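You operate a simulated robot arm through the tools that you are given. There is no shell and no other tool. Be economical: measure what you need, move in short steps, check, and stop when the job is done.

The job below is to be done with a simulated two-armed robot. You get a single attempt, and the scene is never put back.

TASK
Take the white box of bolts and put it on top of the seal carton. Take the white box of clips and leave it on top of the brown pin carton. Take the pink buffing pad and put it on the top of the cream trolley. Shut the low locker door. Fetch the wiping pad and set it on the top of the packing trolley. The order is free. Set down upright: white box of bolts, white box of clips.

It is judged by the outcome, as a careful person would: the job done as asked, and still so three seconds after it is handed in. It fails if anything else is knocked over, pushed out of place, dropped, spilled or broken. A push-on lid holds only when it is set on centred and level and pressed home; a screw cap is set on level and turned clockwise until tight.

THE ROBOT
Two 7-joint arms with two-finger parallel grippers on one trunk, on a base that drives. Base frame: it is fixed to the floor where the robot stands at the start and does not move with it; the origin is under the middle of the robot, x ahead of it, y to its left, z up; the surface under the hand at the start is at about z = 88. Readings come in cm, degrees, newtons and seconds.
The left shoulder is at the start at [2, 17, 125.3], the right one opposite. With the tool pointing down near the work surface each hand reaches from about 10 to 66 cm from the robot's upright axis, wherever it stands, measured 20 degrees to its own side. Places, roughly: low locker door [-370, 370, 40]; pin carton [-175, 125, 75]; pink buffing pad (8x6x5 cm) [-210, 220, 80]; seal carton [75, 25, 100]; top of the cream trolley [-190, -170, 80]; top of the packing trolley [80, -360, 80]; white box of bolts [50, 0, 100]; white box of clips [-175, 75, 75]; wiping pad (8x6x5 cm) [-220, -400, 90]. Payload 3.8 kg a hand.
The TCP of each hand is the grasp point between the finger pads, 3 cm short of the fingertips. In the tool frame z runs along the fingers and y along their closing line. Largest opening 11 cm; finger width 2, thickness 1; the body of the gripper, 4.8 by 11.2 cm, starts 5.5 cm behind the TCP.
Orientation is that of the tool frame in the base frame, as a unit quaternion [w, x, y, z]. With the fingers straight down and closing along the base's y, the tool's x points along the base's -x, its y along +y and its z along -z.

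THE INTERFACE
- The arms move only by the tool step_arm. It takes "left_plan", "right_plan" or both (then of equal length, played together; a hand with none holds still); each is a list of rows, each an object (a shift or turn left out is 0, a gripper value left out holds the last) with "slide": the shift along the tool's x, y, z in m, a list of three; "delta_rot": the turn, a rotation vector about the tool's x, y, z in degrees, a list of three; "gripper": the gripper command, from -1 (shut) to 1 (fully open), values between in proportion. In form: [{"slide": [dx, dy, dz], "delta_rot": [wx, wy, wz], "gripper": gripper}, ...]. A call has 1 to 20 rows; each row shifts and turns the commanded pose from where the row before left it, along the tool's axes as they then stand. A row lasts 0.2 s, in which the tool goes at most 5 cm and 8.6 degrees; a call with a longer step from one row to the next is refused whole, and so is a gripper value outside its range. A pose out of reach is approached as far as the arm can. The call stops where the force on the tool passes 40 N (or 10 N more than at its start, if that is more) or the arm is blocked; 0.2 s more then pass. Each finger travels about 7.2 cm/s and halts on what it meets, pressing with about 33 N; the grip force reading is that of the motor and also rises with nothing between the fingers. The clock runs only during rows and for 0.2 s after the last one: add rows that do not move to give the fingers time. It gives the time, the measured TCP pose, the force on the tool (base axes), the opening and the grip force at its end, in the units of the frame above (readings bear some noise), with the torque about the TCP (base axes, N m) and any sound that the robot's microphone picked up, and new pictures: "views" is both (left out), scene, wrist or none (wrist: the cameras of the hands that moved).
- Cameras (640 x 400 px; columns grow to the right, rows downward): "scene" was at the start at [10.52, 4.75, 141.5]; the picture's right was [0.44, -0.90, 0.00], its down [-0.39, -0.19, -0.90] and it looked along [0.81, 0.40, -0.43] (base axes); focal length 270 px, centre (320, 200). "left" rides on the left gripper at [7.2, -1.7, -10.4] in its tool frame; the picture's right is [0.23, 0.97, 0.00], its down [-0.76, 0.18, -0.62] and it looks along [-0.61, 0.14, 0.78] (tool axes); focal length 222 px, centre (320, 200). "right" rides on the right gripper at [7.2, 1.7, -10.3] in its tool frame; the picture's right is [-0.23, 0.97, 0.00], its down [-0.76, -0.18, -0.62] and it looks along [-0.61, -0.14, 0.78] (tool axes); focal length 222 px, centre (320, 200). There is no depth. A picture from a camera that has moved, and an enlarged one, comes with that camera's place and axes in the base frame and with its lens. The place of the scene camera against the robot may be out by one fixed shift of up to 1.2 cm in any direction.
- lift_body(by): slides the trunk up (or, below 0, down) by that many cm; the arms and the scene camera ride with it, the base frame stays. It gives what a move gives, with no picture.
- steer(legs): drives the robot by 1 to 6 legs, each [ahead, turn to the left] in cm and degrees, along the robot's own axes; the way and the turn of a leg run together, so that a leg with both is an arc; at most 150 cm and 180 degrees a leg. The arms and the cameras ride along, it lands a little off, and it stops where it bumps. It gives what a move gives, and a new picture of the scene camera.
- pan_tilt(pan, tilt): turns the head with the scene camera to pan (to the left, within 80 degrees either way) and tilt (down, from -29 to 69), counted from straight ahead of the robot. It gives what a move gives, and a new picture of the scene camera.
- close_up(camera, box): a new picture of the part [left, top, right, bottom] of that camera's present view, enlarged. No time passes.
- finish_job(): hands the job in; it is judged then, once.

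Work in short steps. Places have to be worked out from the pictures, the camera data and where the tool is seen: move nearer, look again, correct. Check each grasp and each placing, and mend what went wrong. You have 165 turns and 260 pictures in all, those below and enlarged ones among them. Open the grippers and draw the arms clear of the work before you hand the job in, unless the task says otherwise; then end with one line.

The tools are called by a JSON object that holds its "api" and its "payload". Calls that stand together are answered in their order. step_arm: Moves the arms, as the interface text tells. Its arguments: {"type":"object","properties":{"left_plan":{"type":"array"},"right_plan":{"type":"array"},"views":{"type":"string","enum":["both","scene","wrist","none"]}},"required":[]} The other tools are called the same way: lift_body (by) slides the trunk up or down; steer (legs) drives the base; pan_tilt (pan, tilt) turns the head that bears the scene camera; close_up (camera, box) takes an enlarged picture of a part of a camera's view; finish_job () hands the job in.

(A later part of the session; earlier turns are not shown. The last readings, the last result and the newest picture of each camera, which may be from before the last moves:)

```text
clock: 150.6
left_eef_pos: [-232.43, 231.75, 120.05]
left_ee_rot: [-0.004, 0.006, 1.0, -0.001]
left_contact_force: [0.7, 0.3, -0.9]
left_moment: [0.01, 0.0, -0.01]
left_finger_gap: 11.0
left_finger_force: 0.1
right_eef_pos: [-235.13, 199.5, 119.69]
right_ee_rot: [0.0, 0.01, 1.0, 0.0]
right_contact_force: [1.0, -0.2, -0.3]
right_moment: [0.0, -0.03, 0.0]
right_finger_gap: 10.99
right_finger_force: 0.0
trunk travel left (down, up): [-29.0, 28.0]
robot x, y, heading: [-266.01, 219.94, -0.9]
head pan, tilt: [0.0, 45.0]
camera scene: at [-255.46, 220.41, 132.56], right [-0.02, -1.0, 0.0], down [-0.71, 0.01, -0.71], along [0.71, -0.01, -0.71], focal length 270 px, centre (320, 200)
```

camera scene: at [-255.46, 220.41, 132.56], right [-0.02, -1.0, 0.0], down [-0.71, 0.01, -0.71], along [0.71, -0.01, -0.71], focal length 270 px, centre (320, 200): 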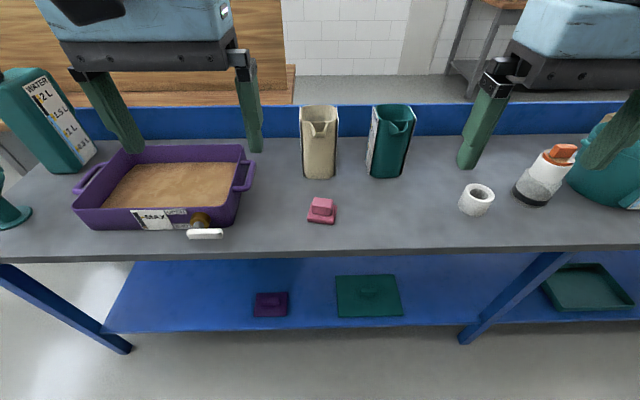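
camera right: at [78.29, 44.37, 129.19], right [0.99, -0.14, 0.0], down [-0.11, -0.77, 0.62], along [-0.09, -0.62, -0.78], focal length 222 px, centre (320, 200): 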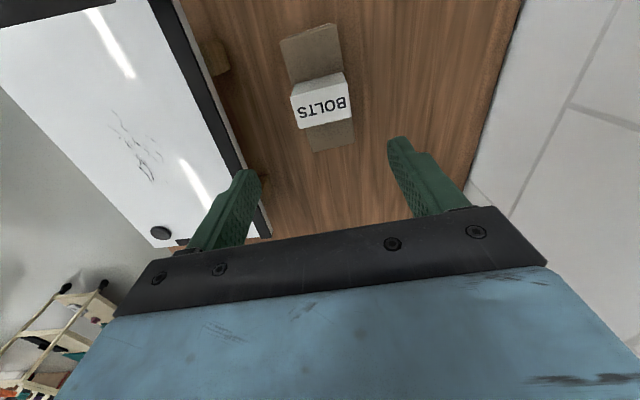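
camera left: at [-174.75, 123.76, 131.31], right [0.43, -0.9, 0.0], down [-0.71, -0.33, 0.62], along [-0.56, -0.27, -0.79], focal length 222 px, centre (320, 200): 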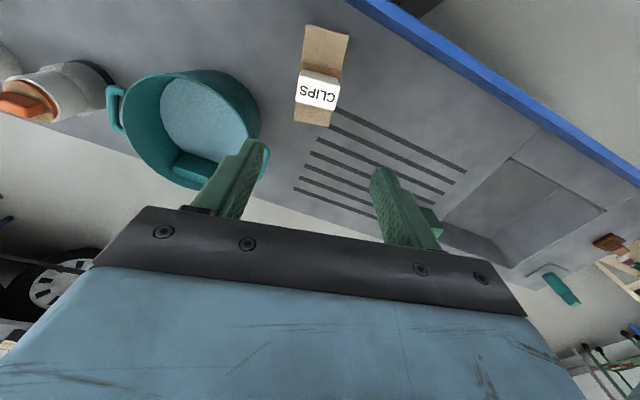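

The pink pad is at about [−209.4, 219.3]. I'll bring the right hand above it to z≈97 and look.

{"api": "step_arm", "payload": {"right_plan": [{"slide": [-0.035, 0.03, 0]}, {"slide": [-0.035, 0.03, 0]}, {"slide": [-0.035, 0.03, 0]}, {"slide": [-0.035, 0.03, 0]}, {"slide": [-0.035, 0.03, 0]}, {"slide": [-0.035, 0.03, 0]}, {"slide": [-0.04, 0.012, 0]}, {"slide": [0, 0, 0.045]}, {"slide": [0, 0, 0.045]}, {"slide": [0, 0, 0.045]}, {"slide": [0, 0, 0.045]}, {"slide": [0, 0, 0.04]}, {}], "views": "both"}}

```text
clock: 153.4
left_eef_pos: [-232.55, 231.83, 119.98]
left_ee_rot: [-0.005, 0.005, 1.0, -0.001]
left_contact_force: [0.4, -0.1, -0.8]
left_moment: [0.0, 0.01, 0.01]
left_finger_gap: 10.99
left_finger_force: 0.0
right_eef_pos: [-209.56, 217.94, 97.76]
right_ee_rot: [0.001, 0.01, 1.0, 0.0]
right_contact_force: [-0.7, 0.5, -0.6]
right_moment: [-0.02, 0.03, -0.01]
right_finger_gap: 11.0
right_finger_force: 0.0
trunk travel left (down, up): [-29.0, 28.0]
robot x, y, heading: [-265.86, 220.03, -0.8]
head pan, tilt: [0.0, 45.0]
camera scene: at [-255.48, 220.43, 132.56], right [-0.01, -1.0, 0.0], down [-0.71, 0.01, -0.71], along [0.71, -0.01, -0.71], focal length 270 px, centre (320, 200)
camera right: at [-216.78, 219.74, 108.18], right [0.25, 0.97, 0.0], down [0.76, -0.19, 0.62], along [0.6, -0.15, -0.78], focal length 222 px, centre (320, 200)
```

scene: 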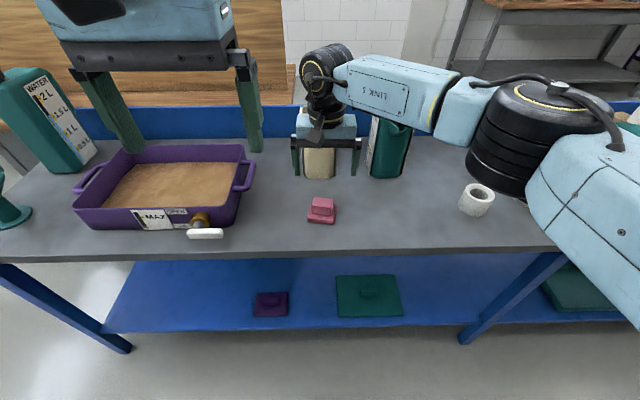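
right: 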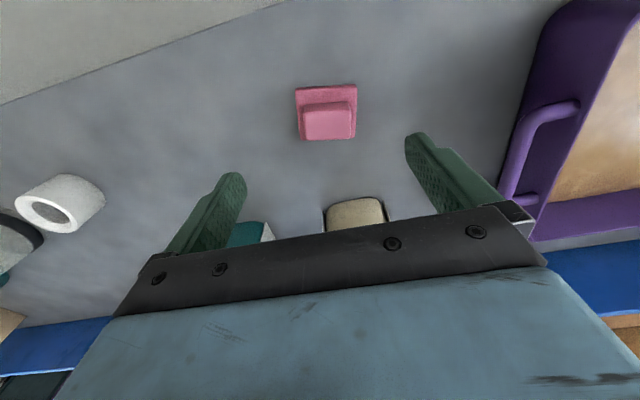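

I'll zoom in on the pad for its shape.

{"api": "close_up", "payload": {"camera": "right", "box": [280, 70, 380, 150]}}

{"api": "close_up", "payload": {"camera": "scene", "box": [290, 180, 360, 235]}}

```text
5.00 times, centred on (330, 110) of right
camera zoom: at [-216.78, 219.74, 108.18], right [0.25, 0.97, 0.0], down [0.76, -0.19, 0.62], along [0.6, -0.15, -0.78], focal length 1111 px, centre (270, 650)
```

zoom: 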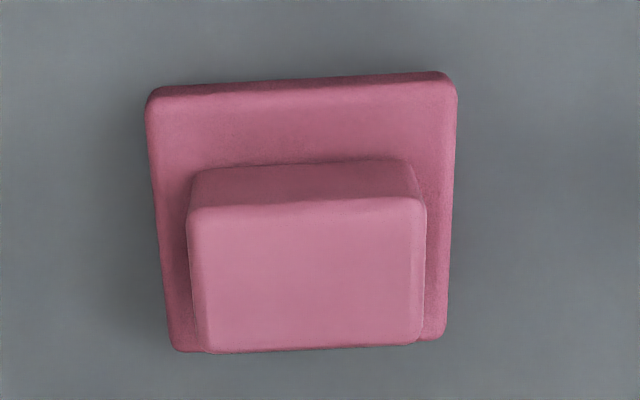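

```text
7.27 times, centred on (325, 208) of scene
camera zoom: at [-255.48, 220.43, 132.56], right [-0.01, -1.0, 0.0], down [-0.71, 0.01, -0.71], along [0.71, -0.01, -0.71], focal length 1962 px, centre (284, 146)
```

zoom: 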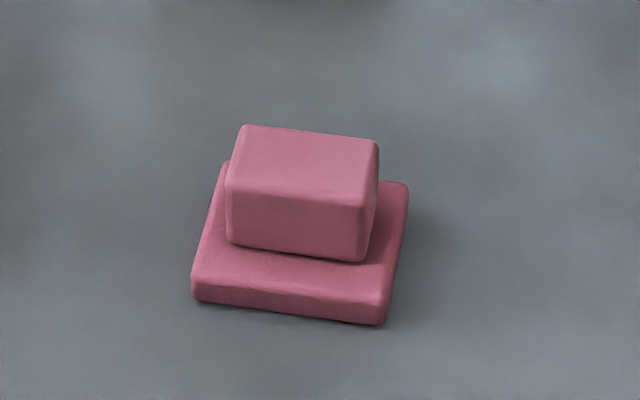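

The pad is a base with a knob about 4.6 × 3.6 cm, centred near [−208.9, 218.6] and turned ~11° clockwise. I'll rotate 10°, come down to z≈86.2 around the knob, and grip.

{"api": "step_arm", "payload": {"right_plan": [{"slide": [-0.0066, 0.0066, 0], "gripper": 0.5}, {"delta_rot": [0, 0, 5]}, {"delta_rot": [0, 0, 5]}, {"slide": [0, 0, 0.04]}, {"slide": [0, 0, 0.04]}, {"slide": [0, 0, 0.02]}, {"slide": [0, 0, 0.015]}, {"gripper": -1}, {"gripper": -1}, {"gripper": -1}], "views": "both"}}

```text
clock: 155.6
left_eef_pos: [-232.52, 231.77, 120.05]
left_ee_rot: [-0.004, 0.006, 1.0, -0.001]
left_contact_force: [1.1, -0.6, 0.0]
left_moment: [0.01, 0.01, -0.01]
left_finger_gap: 11.0
left_finger_force: 0.1
right_eef_pos: [-208.96, 218.93, 86.15]
right_ee_rot: [0.0, 0.098, 0.995, 0.0]
right_contact_force: [-0.1, 0.2, -0.9]
right_moment: [-0.05, 0.03, 0.03]
right_finger_gap: 4.9
right_finger_force: 32.9
trunk travel left (down, up): [-29.0, 28.0]
robot x, y, heading: [-265.91, 219.91, -0.9]
head pan, tilt: [0.0, 45.0]
camera scene: at [-255.46, 220.42, 132.56], right [-0.01, -1.0, 0.0], down [-0.71, 0.01, -0.71], along [0.71, -0.01, -0.71], focal length 270 px, centre (320, 200)
camera right: at [-215.66, 221.86, 96.62], right [0.41, 0.91, 0.0], down [0.71, -0.32, 0.62], along [0.57, -0.26, -0.78], focal length 222 px, centre (320, 200)
```

scene: 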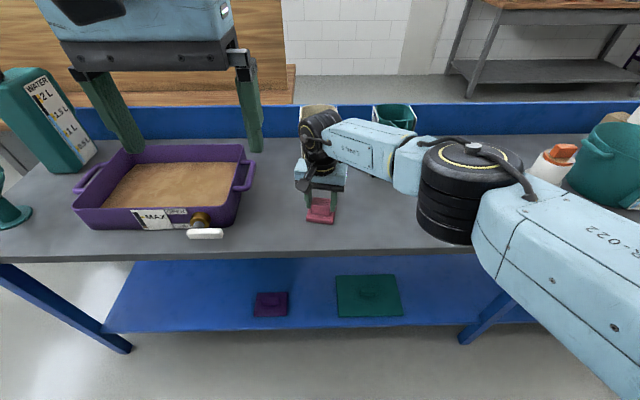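
right: 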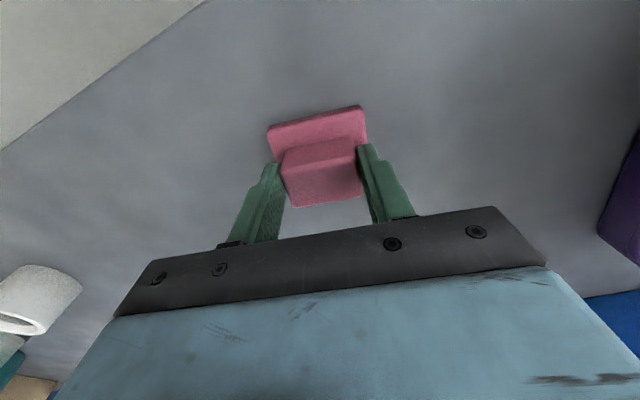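

The knob is held at 4.9 cm. I'll lift straight up and draw the hand back.

{"api": "step_arm", "payload": {"right_plan": [{"slide": [0, 0, -0.02]}, {"slide": [0, 0, -0.045]}, {"slide": [0, 0, -0.045]}, {"slide": [0, 0, -0.045]}, {"slide": [0, 0, -0.045]}, {"slide": [0, 0, -0.045]}, {"slide": [0, 0, -0.045]}, {"delta_rot": [0, 0, -5]}, {"delta_rot": [0, 0, -5]}, {"slide": [0.04, -0.02, 0]}, {"slide": [0.04, -0.02, 0]}, {"slide": [0.04, -0.02, 0]}, {"slide": [0.04, -0.02, 0]}, {"slide": [0.03, -0.04, 0]}, {}], "views": "wrist"}}

{"api": "pan_tilt", "payload": {"pan": 70, "tilt": 30}}

```text
clock: 158.8
left_eef_pos: [-232.45, 231.91, 119.99]
left_ee_rot: [-0.004, 0.004, 1.0, -0.002]
left_contact_force: [0.0, 0.6, -0.8]
left_moment: [-0.04, 0.01, 0.02]
left_finger_gap: 10.99
left_finger_force: 0.1
right_eef_pos: [-228.06, 207.45, 115.03]
right_ee_rot: [0.0, 0.011, 1.0, -0.001]
right_contact_force: [-0.4, -0.2, -0.7]
right_moment: [-0.03, 0.03, 0.0]
right_finger_gap: 4.87
right_finger_force: 32.9
trunk travel left (down, up): [-29.0, 28.0]
robot x, y, heading: [-265.89, 219.64, -0.7]
head pan, tilt: [0.0, 45.0]
camera right: at [-235.22, 209.33, 125.43], right [0.25, 0.97, 0.0], down [0.76, -0.19, 0.62], along [0.6, -0.16, -0.78], focal length 222 px, centre (320, 200)
```

right: 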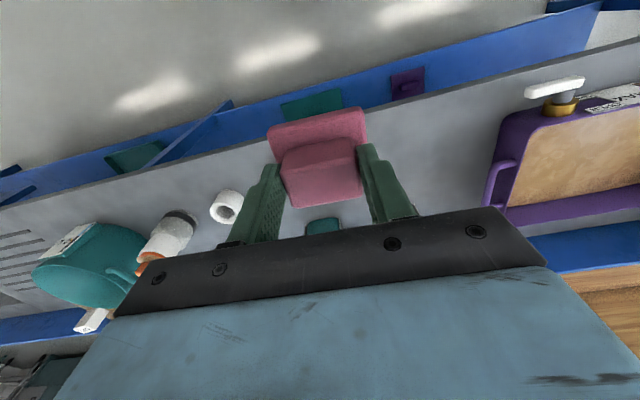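

```text
clock: 160.2
left_eef_pos: [-232.38, 231.89, 120.02]
left_ee_rot: [-0.004, 0.005, 1.0, 0.0]
left_contact_force: [0.0, -0.3, -0.6]
left_moment: [-0.01, 0.01, -0.03]
left_finger_gap: 10.99
left_finger_force: 0.0
right_eef_pos: [-228.12, 207.35, 114.88]
right_ee_rot: [0.0, 0.011, 1.0, 0.0]
right_contact_force: [0.3, -0.3, -0.8]
right_moment: [0.02, 0.0, 0.04]
right_finger_gap: 4.89
right_finger_force: 33.1
trunk travel left (down, up): [-29.0, 28.0]
robot x, y, heading: [-265.67, 219.88, -0.8]
head pan, tilt: [70.0, 30.0]
camera scene: at [-260.36, 228.98, 134.82], right [0.93, -0.36, 0.0], down [-0.18, -0.47, -0.87], along [0.31, 0.81, -0.5], focal length 270 px, centre (320, 200)
```

scene: 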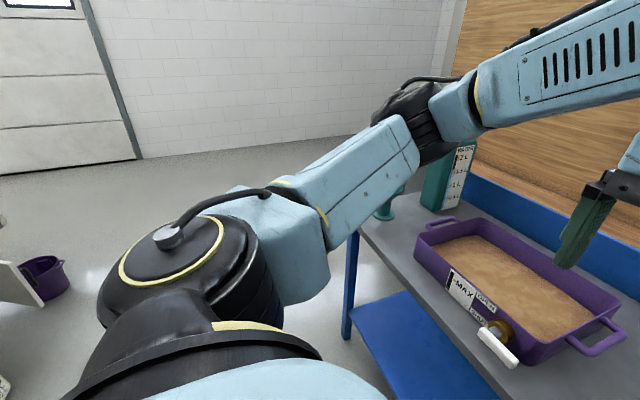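

The pink pad is secure. I'll turn left 130° to face the low locker on the van side.

{"api": "steer", "payload": {"legs": [[0, 130]]}}

{"api": "pan_tilt", "payload": {"pan": 0, "tilt": 30}}

```text
clock: 166.0
left_eef_pos: [-296.59, 237.6, 120.03]
left_ee_rot: [0.0, 0.906, -0.422, 0.005]
left_contact_force: [-0.3, 0.0, -0.1]
left_moment: [0.0, 0.02, 0.0]
left_finger_gap: 11.0
left_finger_force: 0.1
right_eef_pos: [-280.98, 256.71, 115.01]
right_ee_rot: [0.001, 0.904, -0.427, 0.0]
right_contact_force: [0.1, -0.3, -1.8]
right_moment: [-0.03, 0.0, 0.01]
right_finger_gap: 4.92
right_finger_force: 33.0
trunk travel left (down, up): [-29.0, 28.0]
robot x, y, heading: [-265.84, 219.91, 129.8]
head pan, tilt: [70.0, 30.0]
camera scene: at [-275.55, 219.13, 134.82], right [-0.34, 0.94, 0.0], down [0.47, 0.17, -0.87], along [-0.82, -0.29, -0.5], focal length 270 px, centre (320, 200)
```

scene: 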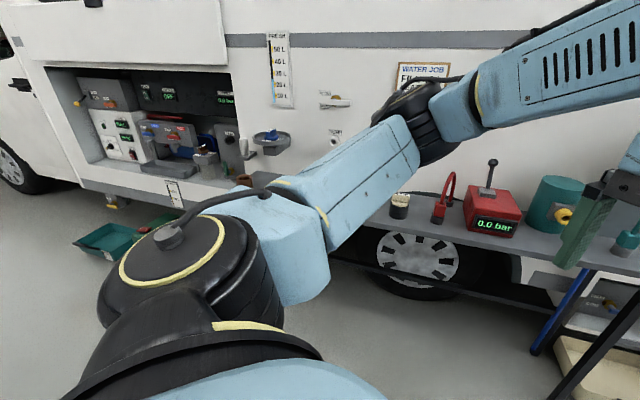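

```text
clock: 167.4
left_eef_pos: [-296.62, 237.62, 120.07]
left_ee_rot: [0.001, 0.906, -0.423, 0.004]
left_contact_force: [0.5, -0.2, 0.2]
left_moment: [-0.01, 0.0, -0.01]
left_finger_gap: 10.98
left_finger_force: 0.1
right_eef_pos: [-280.88, 256.8, 115.09]
right_ee_rot: [0.001, 0.905, -0.426, -0.001]
right_contact_force: [0.1, 0.7, -0.3]
right_moment: [-0.04, 0.01, -0.01]
right_finger_gap: 4.9
right_finger_force: 33.0
trunk travel left (down, up): [-29.0, 28.0]
robot x, y, heading: [-265.64, 219.55, 129.9]
head pan, tilt: [0.0, 30.0]
camera scene: at [-272.82, 229.14, 134.82], right [0.77, 0.64, 0.0], down [0.32, -0.38, -0.87], along [-0.55, 0.67, -0.5], focal length 270 px, centre (320, 200)
```

scene: 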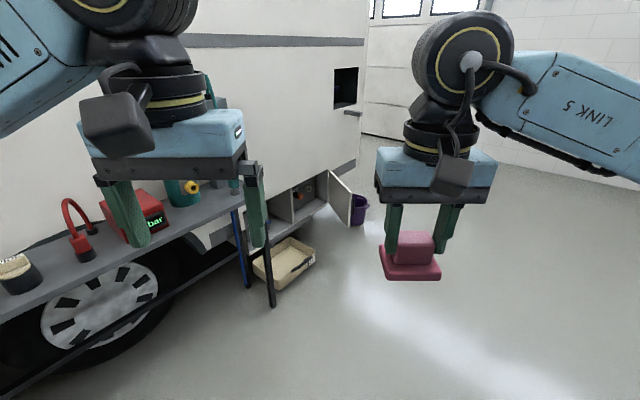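

I'll zoom in on the locker to see its door.

{"api": "close_up", "payload": {"camera": "scene", "box": [230, 140, 400, 300]}}

```text
2.50 times, centred on (315, 220) of scene
camera zoom: at [-272.82, 229.14, 134.82], right [0.77, 0.64, 0.0], down [0.32, -0.38, -0.87], along [-0.55, 0.67, -0.5], focal length 674 px, centre (332, 150)
```

zoom: 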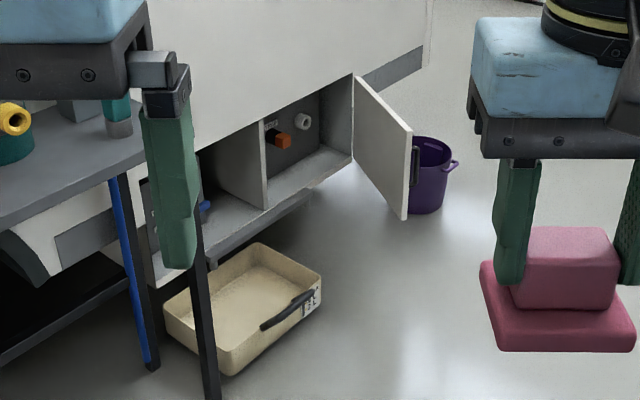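

The door is hinged at its north end (about [−370, 356]) and stands open ~60°, free edge near [−342, 341], z≈30–65. I'll go round to its north-east side so I can push on its outer face.

{"api": "steer", "payload": {"legs": [[0, -40], [150, 0], [20, 0], [0, 125]]}}

{"api": "pan_tilt", "payload": {"pan": 0, "tilt": 40}}

```text
clock: 183.2
left_eef_pos: [-285.18, 360.6, 119.98]
left_ee_rot: [-0.002, 0.952, 0.307, 0.003]
left_contact_force: [0.0, -0.8, 0.5]
left_moment: [0.0, -0.02, 0.02]
left_finger_gap: 11.03
left_finger_force: 0.1
right_eef_pos: [-303.11, 377.57, 115.08]
right_ee_rot: [0.0, 0.953, 0.303, 0.0]
right_contact_force: [0.9, 0.3, -0.4]
right_moment: [0.04, 0.01, -0.01]
right_finger_gap: 4.9
right_finger_force: 32.8
trunk travel left (down, up): [-29.0, 28.0]
robot x, y, heading: [-265.41, 390.14, -144.4]
head pan, tilt: [0.0, 30.0]
camera scene: at [-274.21, 384.25, 134.82], right [-0.58, 0.81, 0.0], down [0.41, 0.29, -0.87], along [-0.7, -0.5, -0.5], focal length 270 px, centre (320, 200)
```

scene: 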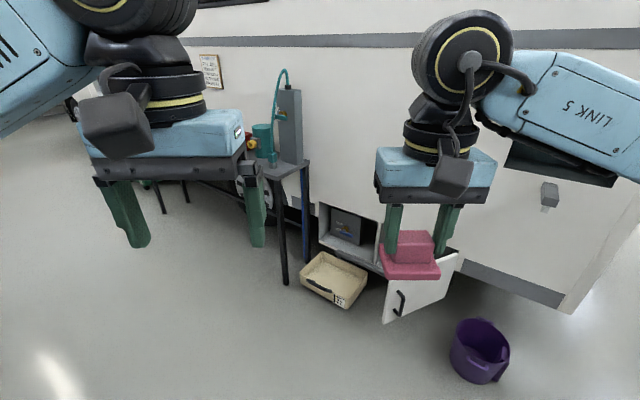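

```text
clock: 183.9
left_eef_pos: [-285.2, 360.62, 120.06]
left_ee_rot: [-0.002, 0.952, 0.308, 0.004]
left_contact_force: [-0.1, -0.2, -0.7]
left_moment: [0.0, -0.02, 0.02]
left_finger_gap: 10.99
left_finger_force: 0.0
right_eef_pos: [-303.18, 377.77, 115.05]
right_ee_rot: [0.0, 0.953, 0.302, 0.0]
right_contact_force: [0.2, 0.4, -1.1]
right_moment: [-0.03, 0.02, 0.01]
right_finger_gap: 4.9
right_finger_force: 33.1
trunk travel left (down, up): [-29.0, 28.0]
robot x, y, heading: [-265.01, 390.25, -144.6]
head pan, tilt: [0.0, 40.0]
camera scene: at [-273.78, 384.58, 133.29], right [-0.58, 0.81, 0.0], down [0.52, 0.37, -0.77], along [-0.62, -0.45, -0.64], focal length 270 px, centre (320, 200)
```

scene: 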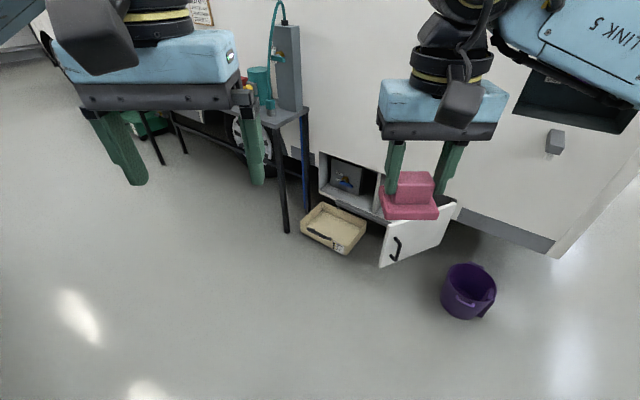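

I can now place the door better: hinge about [−388, 380], free edge [−355, 362], z 24–51. I'll tuck in the right hand holding the pad, lower the trunk, and drive to about [−328, 389] facing the van with a slight left turn.

{"api": "step_arm", "payload": {"right_plan": [{"slide": [0.03, -0.03, 0]}, {"slide": [0.03, -0.03, 0]}, {"slide": [0.03, -0.03, 0]}, {"slide": [0.0, -0.02, 0]}, {}], "views": "none"}}

{"api": "steer", "payload": {"legs": [[0, -35.5], [60, 0], [0, 15]]}}

{"api": "pan_tilt", "payload": {"pan": 5, "tilt": 60}}

```text
clock: 185.1
left_eef_pos: [-285.1, 360.62, 120.13]
left_ee_rot: [-0.003, 0.952, 0.307, 0.004]
left_contact_force: [-0.7, 0.5, -0.4]
left_moment: [-0.05, 0.03, -0.01]
left_finger_gap: 11.02
left_finger_force: 0.1
right_eef_pos: [-302.18, 392.04, 115.03]
right_ee_rot: [0.001, 0.953, 0.303, 0.0]
right_contact_force: [-0.6, 0.2, -1.2]
right_moment: [0.04, 0.03, -0.02]
right_finger_gap: 4.88
right_finger_force: 33.4
trunk travel left (down, up): [-29.0, 28.0]
robot x, y, heading: [-265.25, 389.83, -144.4]
head pan, tilt: [0.0, 40.0]
```

```text
clock: 191.0
left_eef_pos: [-353.45, 368.71, 120.03]
left_ee_rot: [-0.002, 0.99, 0.139, 0.004]
left_contact_force: [0.5, -0.5, -1.0]
left_moment: [0.0, 0.0, 0.01]
left_finger_gap: 10.99
left_finger_force: 0.0
right_eef_pos: [-358.75, 404.13, 114.97]
right_ee_rot: [0.0, 0.991, 0.133, 0.001]
right_contact_force: [-0.6, -0.4, -0.3]
right_moment: [0.0, -0.03, -0.04]
right_finger_gap: 4.91
right_finger_force: 32.8
trunk travel left (down, up): [-29.0, 28.0]
robot x, y, heading: [-324.86, 389.6, -164.3]
head pan, tilt: [0.0, 40.0]
camera scene: at [-334.7, 387.62, 133.28], right [-0.27, 0.96, 0.0], down [0.62, 0.17, -0.77], along [-0.74, -0.21, -0.64], focal length 270 px, centre (320, 200)
```

scene: 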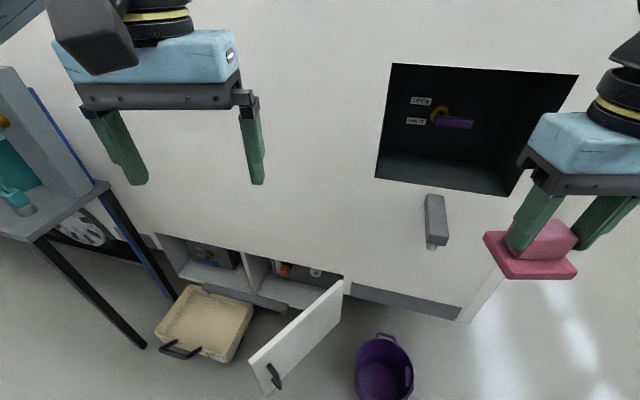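

```text
clock: 191.9
left_eef_pos: [-353.24, 368.89, 119.92]
left_ee_rot: [-0.002, 0.99, 0.139, 0.004]
left_contact_force: [-0.3, -0.9, -0.5]
left_moment: [0.02, -0.01, -0.01]
left_finger_gap: 10.97
left_finger_force: 0.0
right_eef_pos: [-358.79, 404.21, 115.02]
right_ee_rot: [0.0, 0.991, 0.134, 0.0]
right_contact_force: [0.2, 0.2, -0.6]
right_moment: [0.0, 0.01, -0.03]
right_finger_gap: 4.9
right_finger_force: 33.0
trunk travel left (down, up): [-29.0, 28.0]
robot x, y, heading: [-324.61, 390.03, -164.2]
head pan, tilt: [5.0, 60.0]
camera scene: at [-332.75, 387.62, 130.61], right [-0.35, 0.94, 0.0], down [0.81, 0.31, -0.5], along [-0.47, -0.18, -0.87], focal length 270 px, centre (320, 200)
```

scene: 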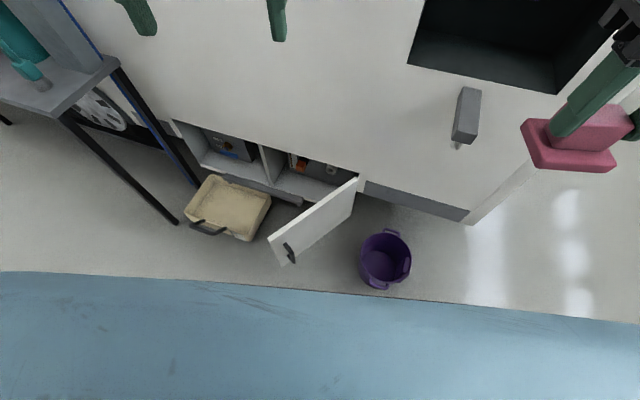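

Door geometry confirmed: hinge about [−388, 380.6], free edge about [−357, 361]. I'll lower the trunk fully, then tilt the closed left gripper so its fingers point forward.

{"api": "lift_body", "payload": {"by": -28.5}}

{"api": "step_arm", "payload": {"left_plan": [{"slide": [-0.04, -0.04, 0], "gripper": -1}, {"delta_rot": [0, -8, 0], "gripper": -1}, {"delta_rot": [0, -8, 0]}, {"delta_rot": [0, -8, 0]}, {"delta_rot": [0, -8, 0]}, {"delta_rot": [0, -8, 0]}, {"delta_rot": [0, -8, 0]}, {"delta_rot": [0, -8, 0]}, {}], "views": "both"}}

```text
clock: 194.8
left_eef_pos: [-353.43, 369.0, 91.58]
left_ee_rot: [-0.001, 0.99, 0.14, 0.004]
left_contact_force: [-0.3, -0.4, -1.2]
left_moment: [0.02, 0.02, 0.02]
left_finger_gap: 11.0
left_finger_force: 0.0
right_eef_pos: [-358.7, 404.1, 86.58]
right_ee_rot: [0.0, 0.991, 0.133, 0.0]
right_contact_force: [0.1, 0.1, -0.1]
right_moment: [0.0, 0.0, -0.01]
right_finger_gap: 4.87
right_finger_force: 33.0
trunk travel left (down, up): [-0.5, 56.5]
robot x, y, heading: [-324.76, 389.77, -164.5]
head pan, tilt: [5.0, 60.0]
```

```text
refused: row 1 steps farther than a row can; nothing moved
```

The step was just too long, so I'll split it.

{"api": "step_arm", "payload": {"left_plan": [{"slide": [-0.02, -0.02, 0], "gripper": -1}, {"slide": [-0.02, -0.02, 0], "gripper": -1}, {"delta_rot": [0, -8, 0], "gripper": -1}, {"delta_rot": [0, -8, 0]}, {"delta_rot": [0, -8, 0]}, {"delta_rot": [0, -8, 0]}, {"delta_rot": [0, -8, 0]}, {"delta_rot": [0, -8, 0]}, {"delta_rot": [0, -8, 0]}, {}], "views": "scene"}}

```text
clock: 196.9
left_eef_pos: [-358.16, 371.67, 91.42]
left_ee_rot: [0.064, 0.876, 0.124, -0.462]
left_contact_force: [0.7, -0.3, 0.6]
left_moment: [0.01, 0.0, -0.02]
left_finger_gap: 0.0
left_finger_force: 33.3
right_eef_pos: [-358.79, 404.19, 86.61]
right_ee_rot: [0.0, 0.991, 0.134, 0.0]
right_contact_force: [-0.5, 0.3, -0.3]
right_moment: [-0.01, 0.02, 0.01]
right_finger_gap: 4.9
right_finger_force: 33.2
trunk travel left (down, up): [-0.5, 56.5]
robot x, y, heading: [-324.59, 389.45, -164.2]
head pan, tilt: [5.0, 60.0]
camera scene: at [-332.74, 387.62, 102.11], right [-0.35, 0.94, 0.0], down [0.81, 0.31, -0.5], along [-0.47, -0.18, -0.87], focal length 270 px, centre (320, 200)
```

scene: 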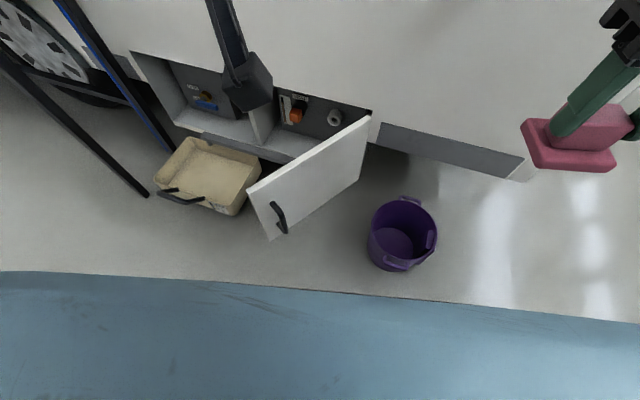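

The fingers now point about 56° forward. I'll lower straight down outside the door to z≈45.

{"api": "step_arm", "payload": {"left_plan": [{"slide": [0.0373, 0, 0.0252]}, {"slide": [0.0373, 0, 0.0252]}, {"slide": [0.0373, 0, 0.0252]}, {"slide": [0.0373, 0, 0.0252]}, {"slide": [0.0373, 0, 0.0252]}, {"slide": [0.0373, 0, 0.0252]}, {"slide": [0.0373, 0, 0.0252]}, {"slide": [0.0373, 0, 0.0252]}, {"slide": [0.0373, 0, 0.0252]}, {"slide": [0.0373, 0, 0.0252]}, {"slide": [0.0145, 0, 0.01]}, {}], "views": "both"}}

```text
clock: 199.6
left_eef_pos: [-357.78, 371.75, 44.75]
left_ee_rot: [0.064, 0.876, 0.124, -0.462]
left_contact_force: [0.7, 0.6, -0.6]
left_moment: [-0.01, 0.02, 0.04]
left_finger_gap: 0.0
left_finger_force: 32.9
right_eef_pos: [-358.69, 404.24, 86.61]
right_ee_rot: [0.001, 0.991, 0.134, 0.0]
right_contact_force: [0.3, 0.9, -0.1]
right_moment: [0.01, -0.01, 0.04]
right_finger_gap: 4.92
right_finger_force: 33.3
trunk travel left (down, up): [-0.5, 56.5]
robot x, y, heading: [-324.72, 389.85, -164.2]
head pan, tilt: [5.0, 60.0]
camera scene: at [-332.74, 387.62, 102.11], right [-0.35, 0.94, 0.0], down [0.81, 0.31, -0.5], along [-0.47, -0.18, -0.87], focal length 270 px, centre (320, 200)
camera left: at [-346.1, 376.99, 44.65], right [0.39, -0.9, -0.19], down [0.13, -0.15, 0.98], along [-0.91, -0.41, 0.06], focal length 222 px, centre (320, 200)
```

scene: 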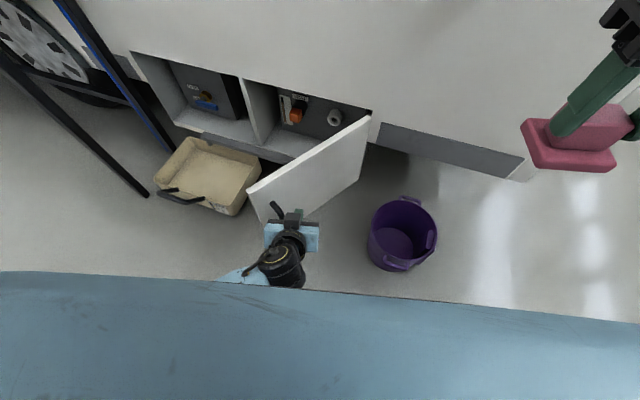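
left: 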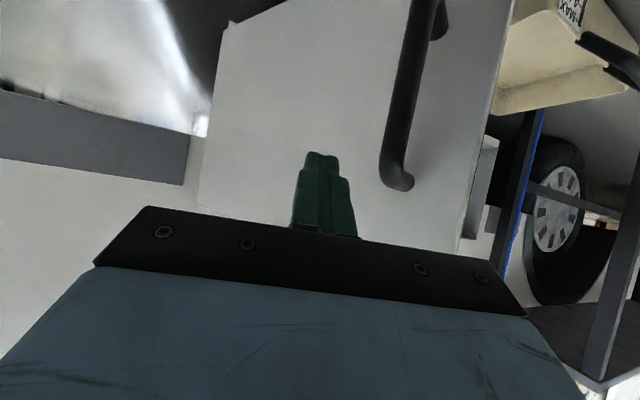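

The fingers face the door's outer side beside the handle. I'll push along the closing arc, the first part now.

{"api": "step_arm", "payload": {"left_plan": [{"slide": [-0.013, 0.016, 0.0194]}, {"slide": [-0.013, 0.016, 0.0194]}, {"slide": [-0.0135, 0.0166, 0.02]}, {"slide": [-0.0135, 0.0166, 0.02]}, {"slide": [-0.0135, 0.0166, 0.02]}, {"slide": [-0.0172, 0.0092, 0.0254]}, {"slide": [-0.0172, 0.0092, 0.0254]}, {"slide": [-0.0172, 0.0092, 0.0254]}, {}], "views": "both"}}

```text
clock: 201.6
left_eef_pos: [-375.29, 355.41, 44.63]
left_ee_rot: [0.064, 0.877, 0.124, -0.46]
left_contact_force: [-0.4, -0.1, -0.2]
left_moment: [-0.02, -0.04, -0.03]
left_finger_gap: 0.0
left_finger_force: 32.8
right_eef_pos: [-358.79, 404.07, 86.67]
right_ee_rot: [0.0, 0.991, 0.134, 0.0]
right_contact_force: [0.5, -0.2, -0.5]
right_moment: [0.0, -0.01, -0.01]
right_finger_gap: 4.91
right_finger_force: 32.8
trunk travel left (down, up): [-0.5, 56.5]
robot x, y, heading: [-324.78, 390.05, -164.2]
head pan, tilt: [5.0, 60.0]
camera scene: at [-332.75, 387.62, 102.11], right [-0.35, 0.94, 0.0], down [0.81, 0.31, -0.5], along [-0.47, -0.18, -0.87], focal length 270 px, centre (320, 200)
camera left: at [-363.67, 360.61, 44.53], right [0.39, -0.9, -0.19], down [0.13, -0.15, 0.98], along [-0.91, -0.41, 0.06], focal length 222 px, centre (320, 200)
```

scene: 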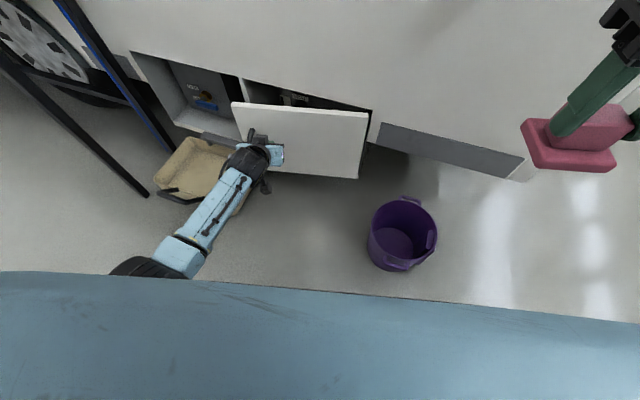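
left: 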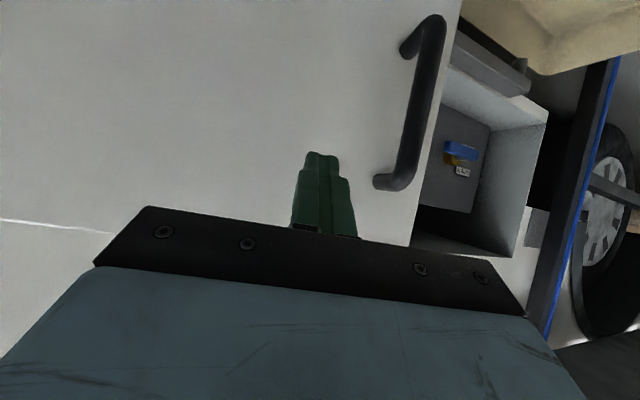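

The door is following and about 20° from shut. I'll push the rest of the way.

{"api": "step_arm", "payload": {"left_plan": [{"slide": [-0.0135, -0.0017, 0.02]}, {"slide": [-0.0135, -0.0017, 0.02]}, {"slide": [-0.0135, -0.0017, 0.02]}, {"slide": [-0.0135, -0.0017, 0.02]}, {"slide": [-0.0084, -0.003, 0.0124]}, {"slide": [-0.0084, -0.003, 0.0124]}, {}], "views": "both"}}

```text
clock: 203.2
left_eef_pos: [-385.58, 353.03, 44.68]
left_ee_rot: [0.069, 0.88, 0.128, -0.451]
left_contact_force: [8.1, 1.1, 3.4]
left_moment: [0.0, 0.06, -0.02]
left_finger_gap: 0.01
left_finger_force: 33.2
left hand out of reach, approached as far as the arm can: row 5, 6
right_eef_pos: [-358.62, 404.22, 86.6]
right_ee_rot: [-0.001, 0.991, 0.134, -0.001]
right_contact_force: [-0.2, -1.3, -0.4]
right_moment: [-0.01, -0.01, -0.04]
right_finger_gap: 4.89
right_finger_force: 33.1
trunk travel left (down, up): [-0.5, 56.5]
robot x, y, heading: [-324.63, 390.0, -164.3]
head pan, tilt: [5.0, 60.0]
stopped in row 7 (left hand): the force on the tool passed its limit at 41 N (the readings are from after the stop); the commanded pose is now the measured one
camera scene: at [-332.62, 387.62, 102.12], right [-0.36, 0.93, 0.0], down [0.81, 0.31, -0.5], along [-0.47, -0.18, -0.87], focal length 270 px, centre (320, 200)
camera left: at [-373.83, 358.39, 44.81], right [0.41, -0.9, -0.18], down [0.11, -0.15, 0.98], along [-0.91, -0.42, 0.04], focal length 222 px, centre (320, 200)
```

scene: 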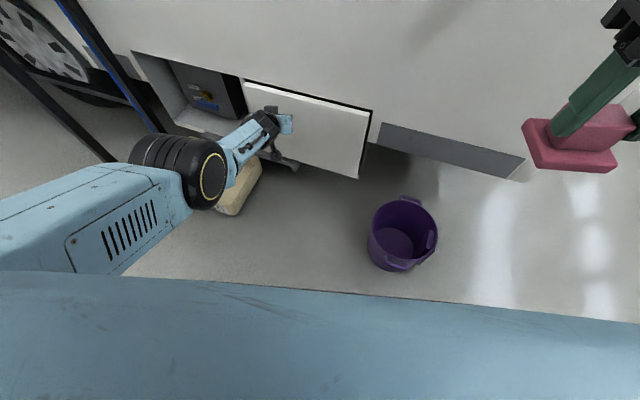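
left: 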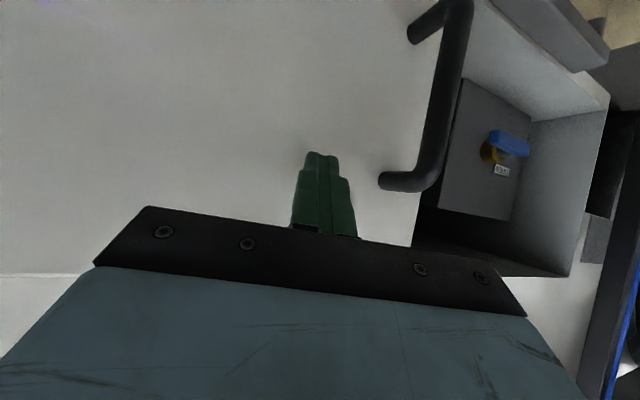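

I'll check whether the door is flush.

{"api": "close_up", "payload": {"camera": "scene", "box": [220, 60, 400, 200]}}

```text
2.86 times, centred on (310, 130) of scene
camera zoom: at [-332.62, 387.62, 102.12], right [-0.36, 0.93, 0.0], down [0.81, 0.31, -0.5], along [-0.47, -0.18, -0.87], focal length 771 px, centre (349, 400)
```

zoom: 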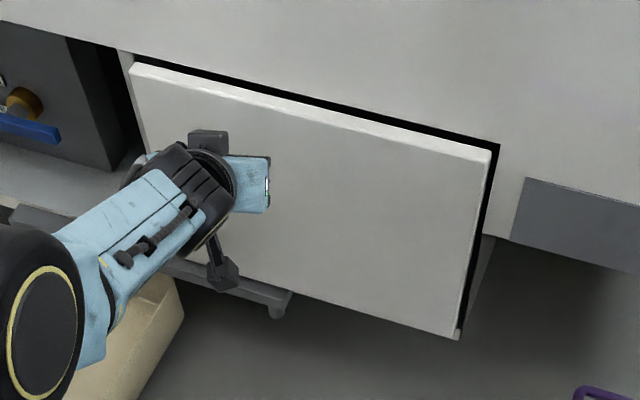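

The door looks flush with an even gap. I'll draw the hand back and check that it stays shut.

{"api": "step_arm", "payload": {"left_plan": [{"slide": [0.014, -0.005, -0.02]}, {"slide": [0.02, -0.005, -0.03]}, {"slide": [0.02, -0.005, -0.03]}, {"slide": [0.02, -0.005, -0.03]}, {"slide": [0.02, -0.005, -0.03]}, {}, {}], "views": "both"}}

{"api": "close_up", "payload": {"camera": "left", "box": [200, 0, 560, 240]}}

```text
clock: 204.8
left_eef_pos: [-370.15, 360.35, 44.97]
left_ee_rot: [0.069, 0.88, 0.129, -0.452]
left_contact_force: [-0.8, 0.5, -0.1]
left_moment: [0.01, -0.02, -0.02]
left_finger_gap: 0.0
left_finger_force: 32.9
right_eef_pos: [-358.79, 404.1, 86.67]
right_ee_rot: [0.0, 0.991, 0.134, 0.0]
right_contact_force: [0.2, -0.4, -1.0]
right_moment: [-0.03, -0.01, 0.02]
right_finger_gap: 4.89
right_finger_force: 33.0
trunk travel left (down, up): [-0.5, 56.5]
robot x, y, heading: [-324.33, 390.31, -164.3]
head pan, tilt: [5.0, 60.0]
camera scene: at [-332.69, 387.59, 102.11], right [-0.36, 0.93, 0.0], down [0.81, 0.31, -0.5], along [-0.47, -0.18, -0.87], focal length 270 px, centre (320, 200)
camera left: at [-358.46, 365.58, 45.09], right [0.41, -0.9, -0.18], down [0.11, -0.15, 0.98], along [-0.91, -0.42, 0.04], focal length 222 px, centre (320, 200)
```

scene: 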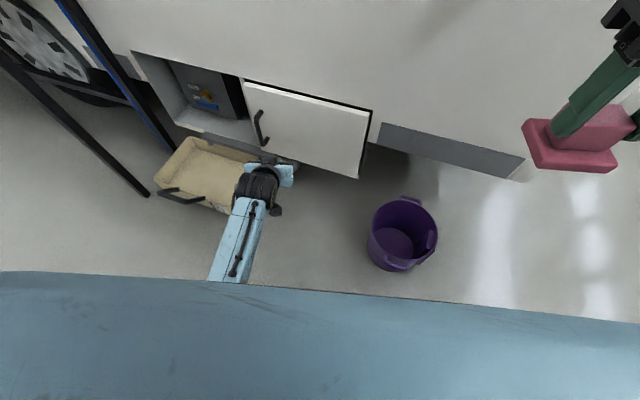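
left: 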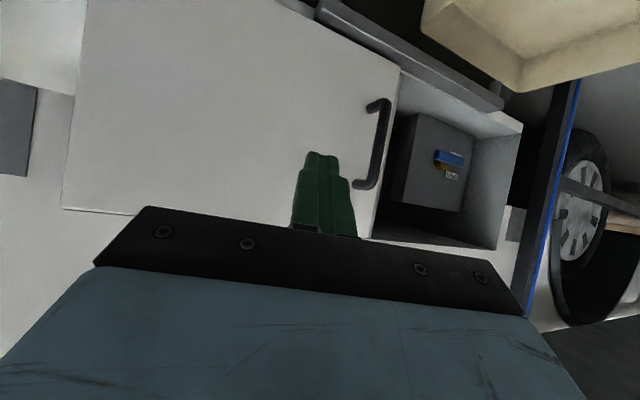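

```text
1.67 times, centred on (380, 120) of left
camera zoom: at [-358.46, 365.58, 45.09], right [0.41, -0.9, -0.18], down [0.11, -0.15, 0.98], along [-0.91, -0.42, 0.04], focal length 370 px, centre (220, 333)
```

zoom: 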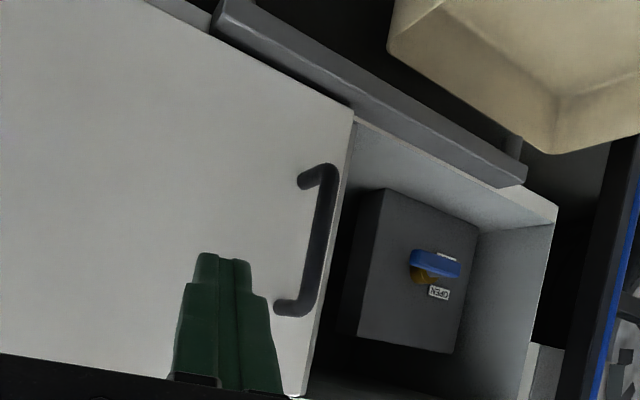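

The door stays shut and flush as far as I can measure (within about 1 cm). To be sure, I'll move 4 cm closer and press firmly once more.

{"api": "steer", "payload": {"legs": [[4, 0]]}}

{"api": "step_arm", "payload": {"left_plan": [{"slide": [-0.01, 0.025, 0.015]}, {"slide": [-0.01, 0.025, 0.015]}, {"slide": [-0.0135, 0.01, 0.02]}, {"slide": [-0.0135, 0, 0.02]}, {"slide": [-0.0135, 0, 0.02]}, {"slide": [-0.0135, 0, 0.02]}, {"slide": [-0.0135, 0, 0.02]}, {"slide": [-0.0135, 0, 0.02]}, {"slide": [-0.0135, 0, 0.02]}], "views": "both"}}

```text
clock: 205.7
left_eef_pos: [-373.94, 359.24, 44.91]
left_ee_rot: [0.067, 0.881, 0.127, -0.452]
left_contact_force: [-0.1, -0.1, 0.3]
left_moment: [0.0, 0.01, 0.02]
left_finger_gap: 0.02
left_finger_force: 33.0
right_eef_pos: [-362.47, 403.11, 86.61]
right_ee_rot: [0.0, 0.991, 0.134, 0.001]
right_contact_force: [0.2, -0.5, -1.2]
right_moment: [-0.03, 0.03, -0.01]
right_finger_gap: 4.9
right_finger_force: 33.3
trunk travel left (down, up): [-0.5, 56.5]
robot x, y, heading: [-328.7, 388.67, -164.3]
head pan, tilt: [5.0, 60.0]
camera scene: at [-336.53, 386.51, 102.11], right [-0.36, 0.93, 0.0], down [0.81, 0.31, -0.5], along [-0.47, -0.18, -0.87], focal length 270 px, centre (320, 200)
```

scene: 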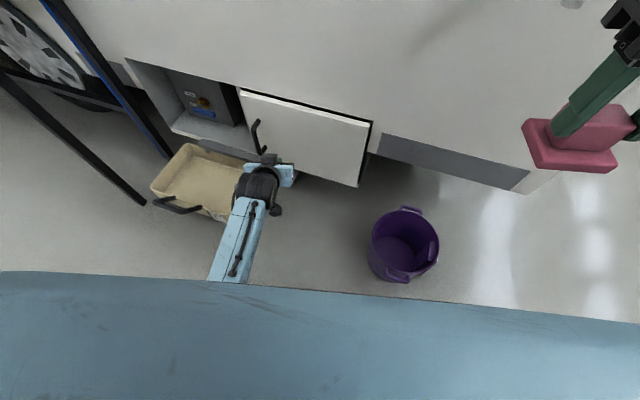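

```text
clock: 207.2
left_eef_pos: [-385.5, 349.55, 44.76]
left_ee_rot: [0.069, 0.881, 0.128, -0.451]
left_contact_force: [26.6, 7.5, 18.3]
left_moment: [0.09, 0.28, -0.25]
left_finger_gap: 0.02
left_finger_force: 32.7
right_eef_pos: [-362.28, 403.1, 86.76]
right_ee_rot: [0.0, 0.991, 0.134, 0.0]
right_contact_force: [1.0, 0.6, -0.6]
right_moment: [0.0, -0.01, -0.05]
right_finger_gap: 4.91
right_finger_force: 33.3
trunk travel left (down, up): [-0.5, 56.5]
robot x, y, heading: [-328.2, 388.69, -164.3]
head pan, tilt: [5.0, 60.0]
stopped in row 7 (left hand): the force on the tool passed its limit at 124 N (the readings are from after the stop); the commanded pose is now the measured one
camera scene: at [-336.22, 386.61, 102.16], right [-0.36, 0.93, 0.0], down [0.81, 0.31, -0.5], along [-0.47, -0.18, -0.86], focal length 270 px, centre (320, 200)
camera left: at [-373.82, 354.74, 44.79], right [0.41, -0.9, -0.18], down [0.11, -0.15, 0.98], along [-0.91, -0.42, 0.04], focal length 222 px, centre (320, 200)
```

scene: 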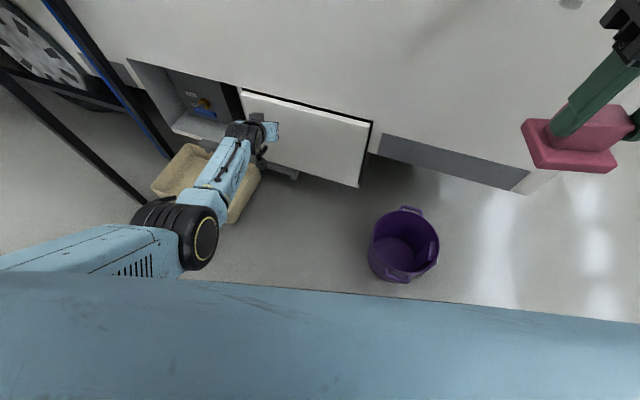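
left: 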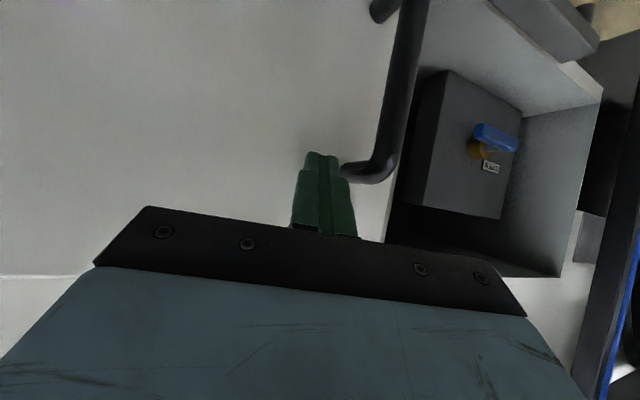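

A hard stop at the same position means the door is fully shut. I'll withdraw the hand, raise it, straighten the tool, then back away.

{"api": "step_arm", "payload": {"left_plan": [{"slide": [0.0135, -0.005, -0.02]}, {"slide": [0.02, -0.01, -0.03]}, {"slide": [0.02, -0.02, -0.03]}, {"slide": [0.02, -0.01, -0.03]}, {"slide": [0.02, -0.01, -0.03]}, {"slide": [-0.0373, 0, -0.0252]}, {"slide": [-0.0373, 0, -0.0252]}, {"slide": [-0.0373, 0, -0.0252]}, {"slide": [-0.0373, 0, -0.0252]}, {"slide": [-0.0373, 0, -0.0252]}, {"slide": [-0.0373, 0, -0.0252]}, {"slide": [-0.0373, 0, -0.0252]}, {"slide": [-0.0373, 0, -0.0252]}, {"slide": [-0.0373, 0, -0.0252]}, {"slide": [-0.0373, 0, -0.0252]}, {}], "views": "scene"}}

{"api": "step_arm", "payload": {"left_plan": [{"delta_rot": [0, 8, 0], "gripper": 1}, {"delta_rot": [0, 8, 0]}, {"delta_rot": [0, 8, 0]}, {"delta_rot": [0, 8, 0]}, {"delta_rot": [0, 8, 0]}, {"delta_rot": [0, 8, 0]}, {"delta_rot": [0, 7, 0]}, {}], "views": "none"}}

{"api": "steer", "payload": {"legs": [[-55, 0]]}}

```text
clock: 210.6
left_eef_pos: [-372.61, 359.2, 89.92]
left_ee_rot: [0.067, 0.882, 0.127, -0.449]
left_contact_force: [0.8, -0.6, 0.3]
left_moment: [0.03, 0.0, 0.01]
left_finger_gap: 0.0
left_finger_force: 33.2
right_eef_pos: [-362.66, 403.07, 86.47]
right_ee_rot: [-0.001, 0.991, 0.134, 0.001]
right_contact_force: [-0.4, 0.6, -1.2]
right_moment: [-0.04, 0.0, -0.01]
right_finger_gap: 4.93
right_finger_force: 32.7
trunk travel left (down, up): [-0.5, 56.5]
robot x, y, heading: [-328.23, 389.0, -164.1]
head pan, tilt: [5.0, 60.0]
camera scene: at [-336.51, 386.49, 102.11], right [-0.36, 0.93, 0.0], down [0.81, 0.31, -0.5], along [-0.47, -0.18, -0.87], focal length 270 px, centre (320, 200)
```

scene: 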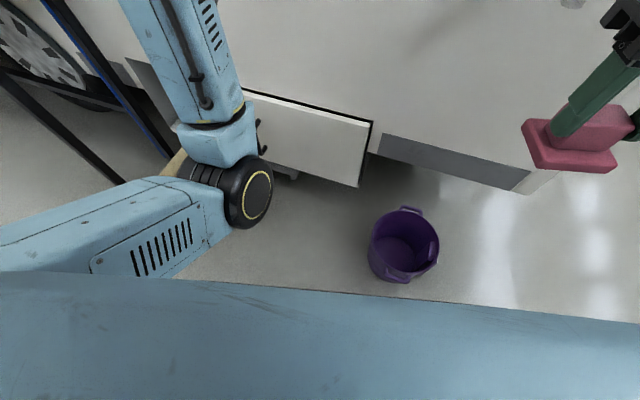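

```text
clock: 212.4
left_eef_pos: [-381.96, 355.75, 85.2]
left_ee_rot: [0.001, 0.99, 0.144, 0.009]
left_contact_force: [0.4, -0.4, -0.1]
left_moment: [-0.02, 0.0, -0.01]
left_finger_gap: 11.0
left_finger_force: 0.0
left hand out of reach, approached as far as the arm can: row 1, 2, 3, 4, 5
right_eef_pos: [-362.53, 403.01, 86.49]
right_ee_rot: [0.0, 0.991, 0.135, 0.001]
right_contact_force: [-0.4, -0.3, -1.1]
right_moment: [0.01, -0.04, 0.01]
right_finger_gap: 4.9
right_finger_force: 33.3
trunk travel left (down, up): [-0.5, 56.5]
robot x, y, heading: [-328.49, 388.7, -164.0]
head pan, tilt: [5.0, 60.0]
```

```text
clock: 215.5
left_eef_pos: [-330.13, 370.45, 85.2]
left_ee_rot: [0.001, 0.989, 0.145, 0.009]
left_contact_force: [-0.3, -0.5, -0.3]
left_moment: [0.01, 0.01, -0.04]
left_finger_gap: 11.02
left_finger_force: 0.1
right_eef_pos: [-310.54, 417.82, 86.54]
right_ee_rot: [0.0, 0.991, 0.134, 0.001]
right_contact_force: [0.3, -0.3, -0.7]
right_moment: [0.01, 0.02, -0.01]
right_finger_gap: 4.89
right_finger_force: 32.9
trunk travel left (down, up): [-0.5, 56.5]
robot x, y, heading: [-276.26, 403.3, -164.1]
head pan, tilt: [5.0, 60.0]
camera scene: at [-284.5, 401.3, 102.11], right [-0.36, 0.93, 0.0], down [0.81, 0.31, -0.5], along [-0.47, -0.18, -0.87], focal length 270 px, centre (320, 200)
```

scene: 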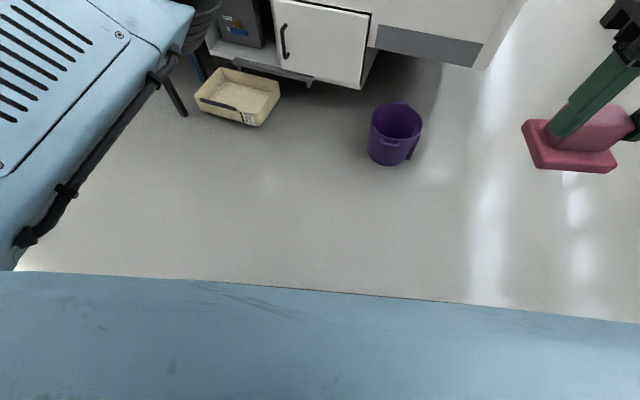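

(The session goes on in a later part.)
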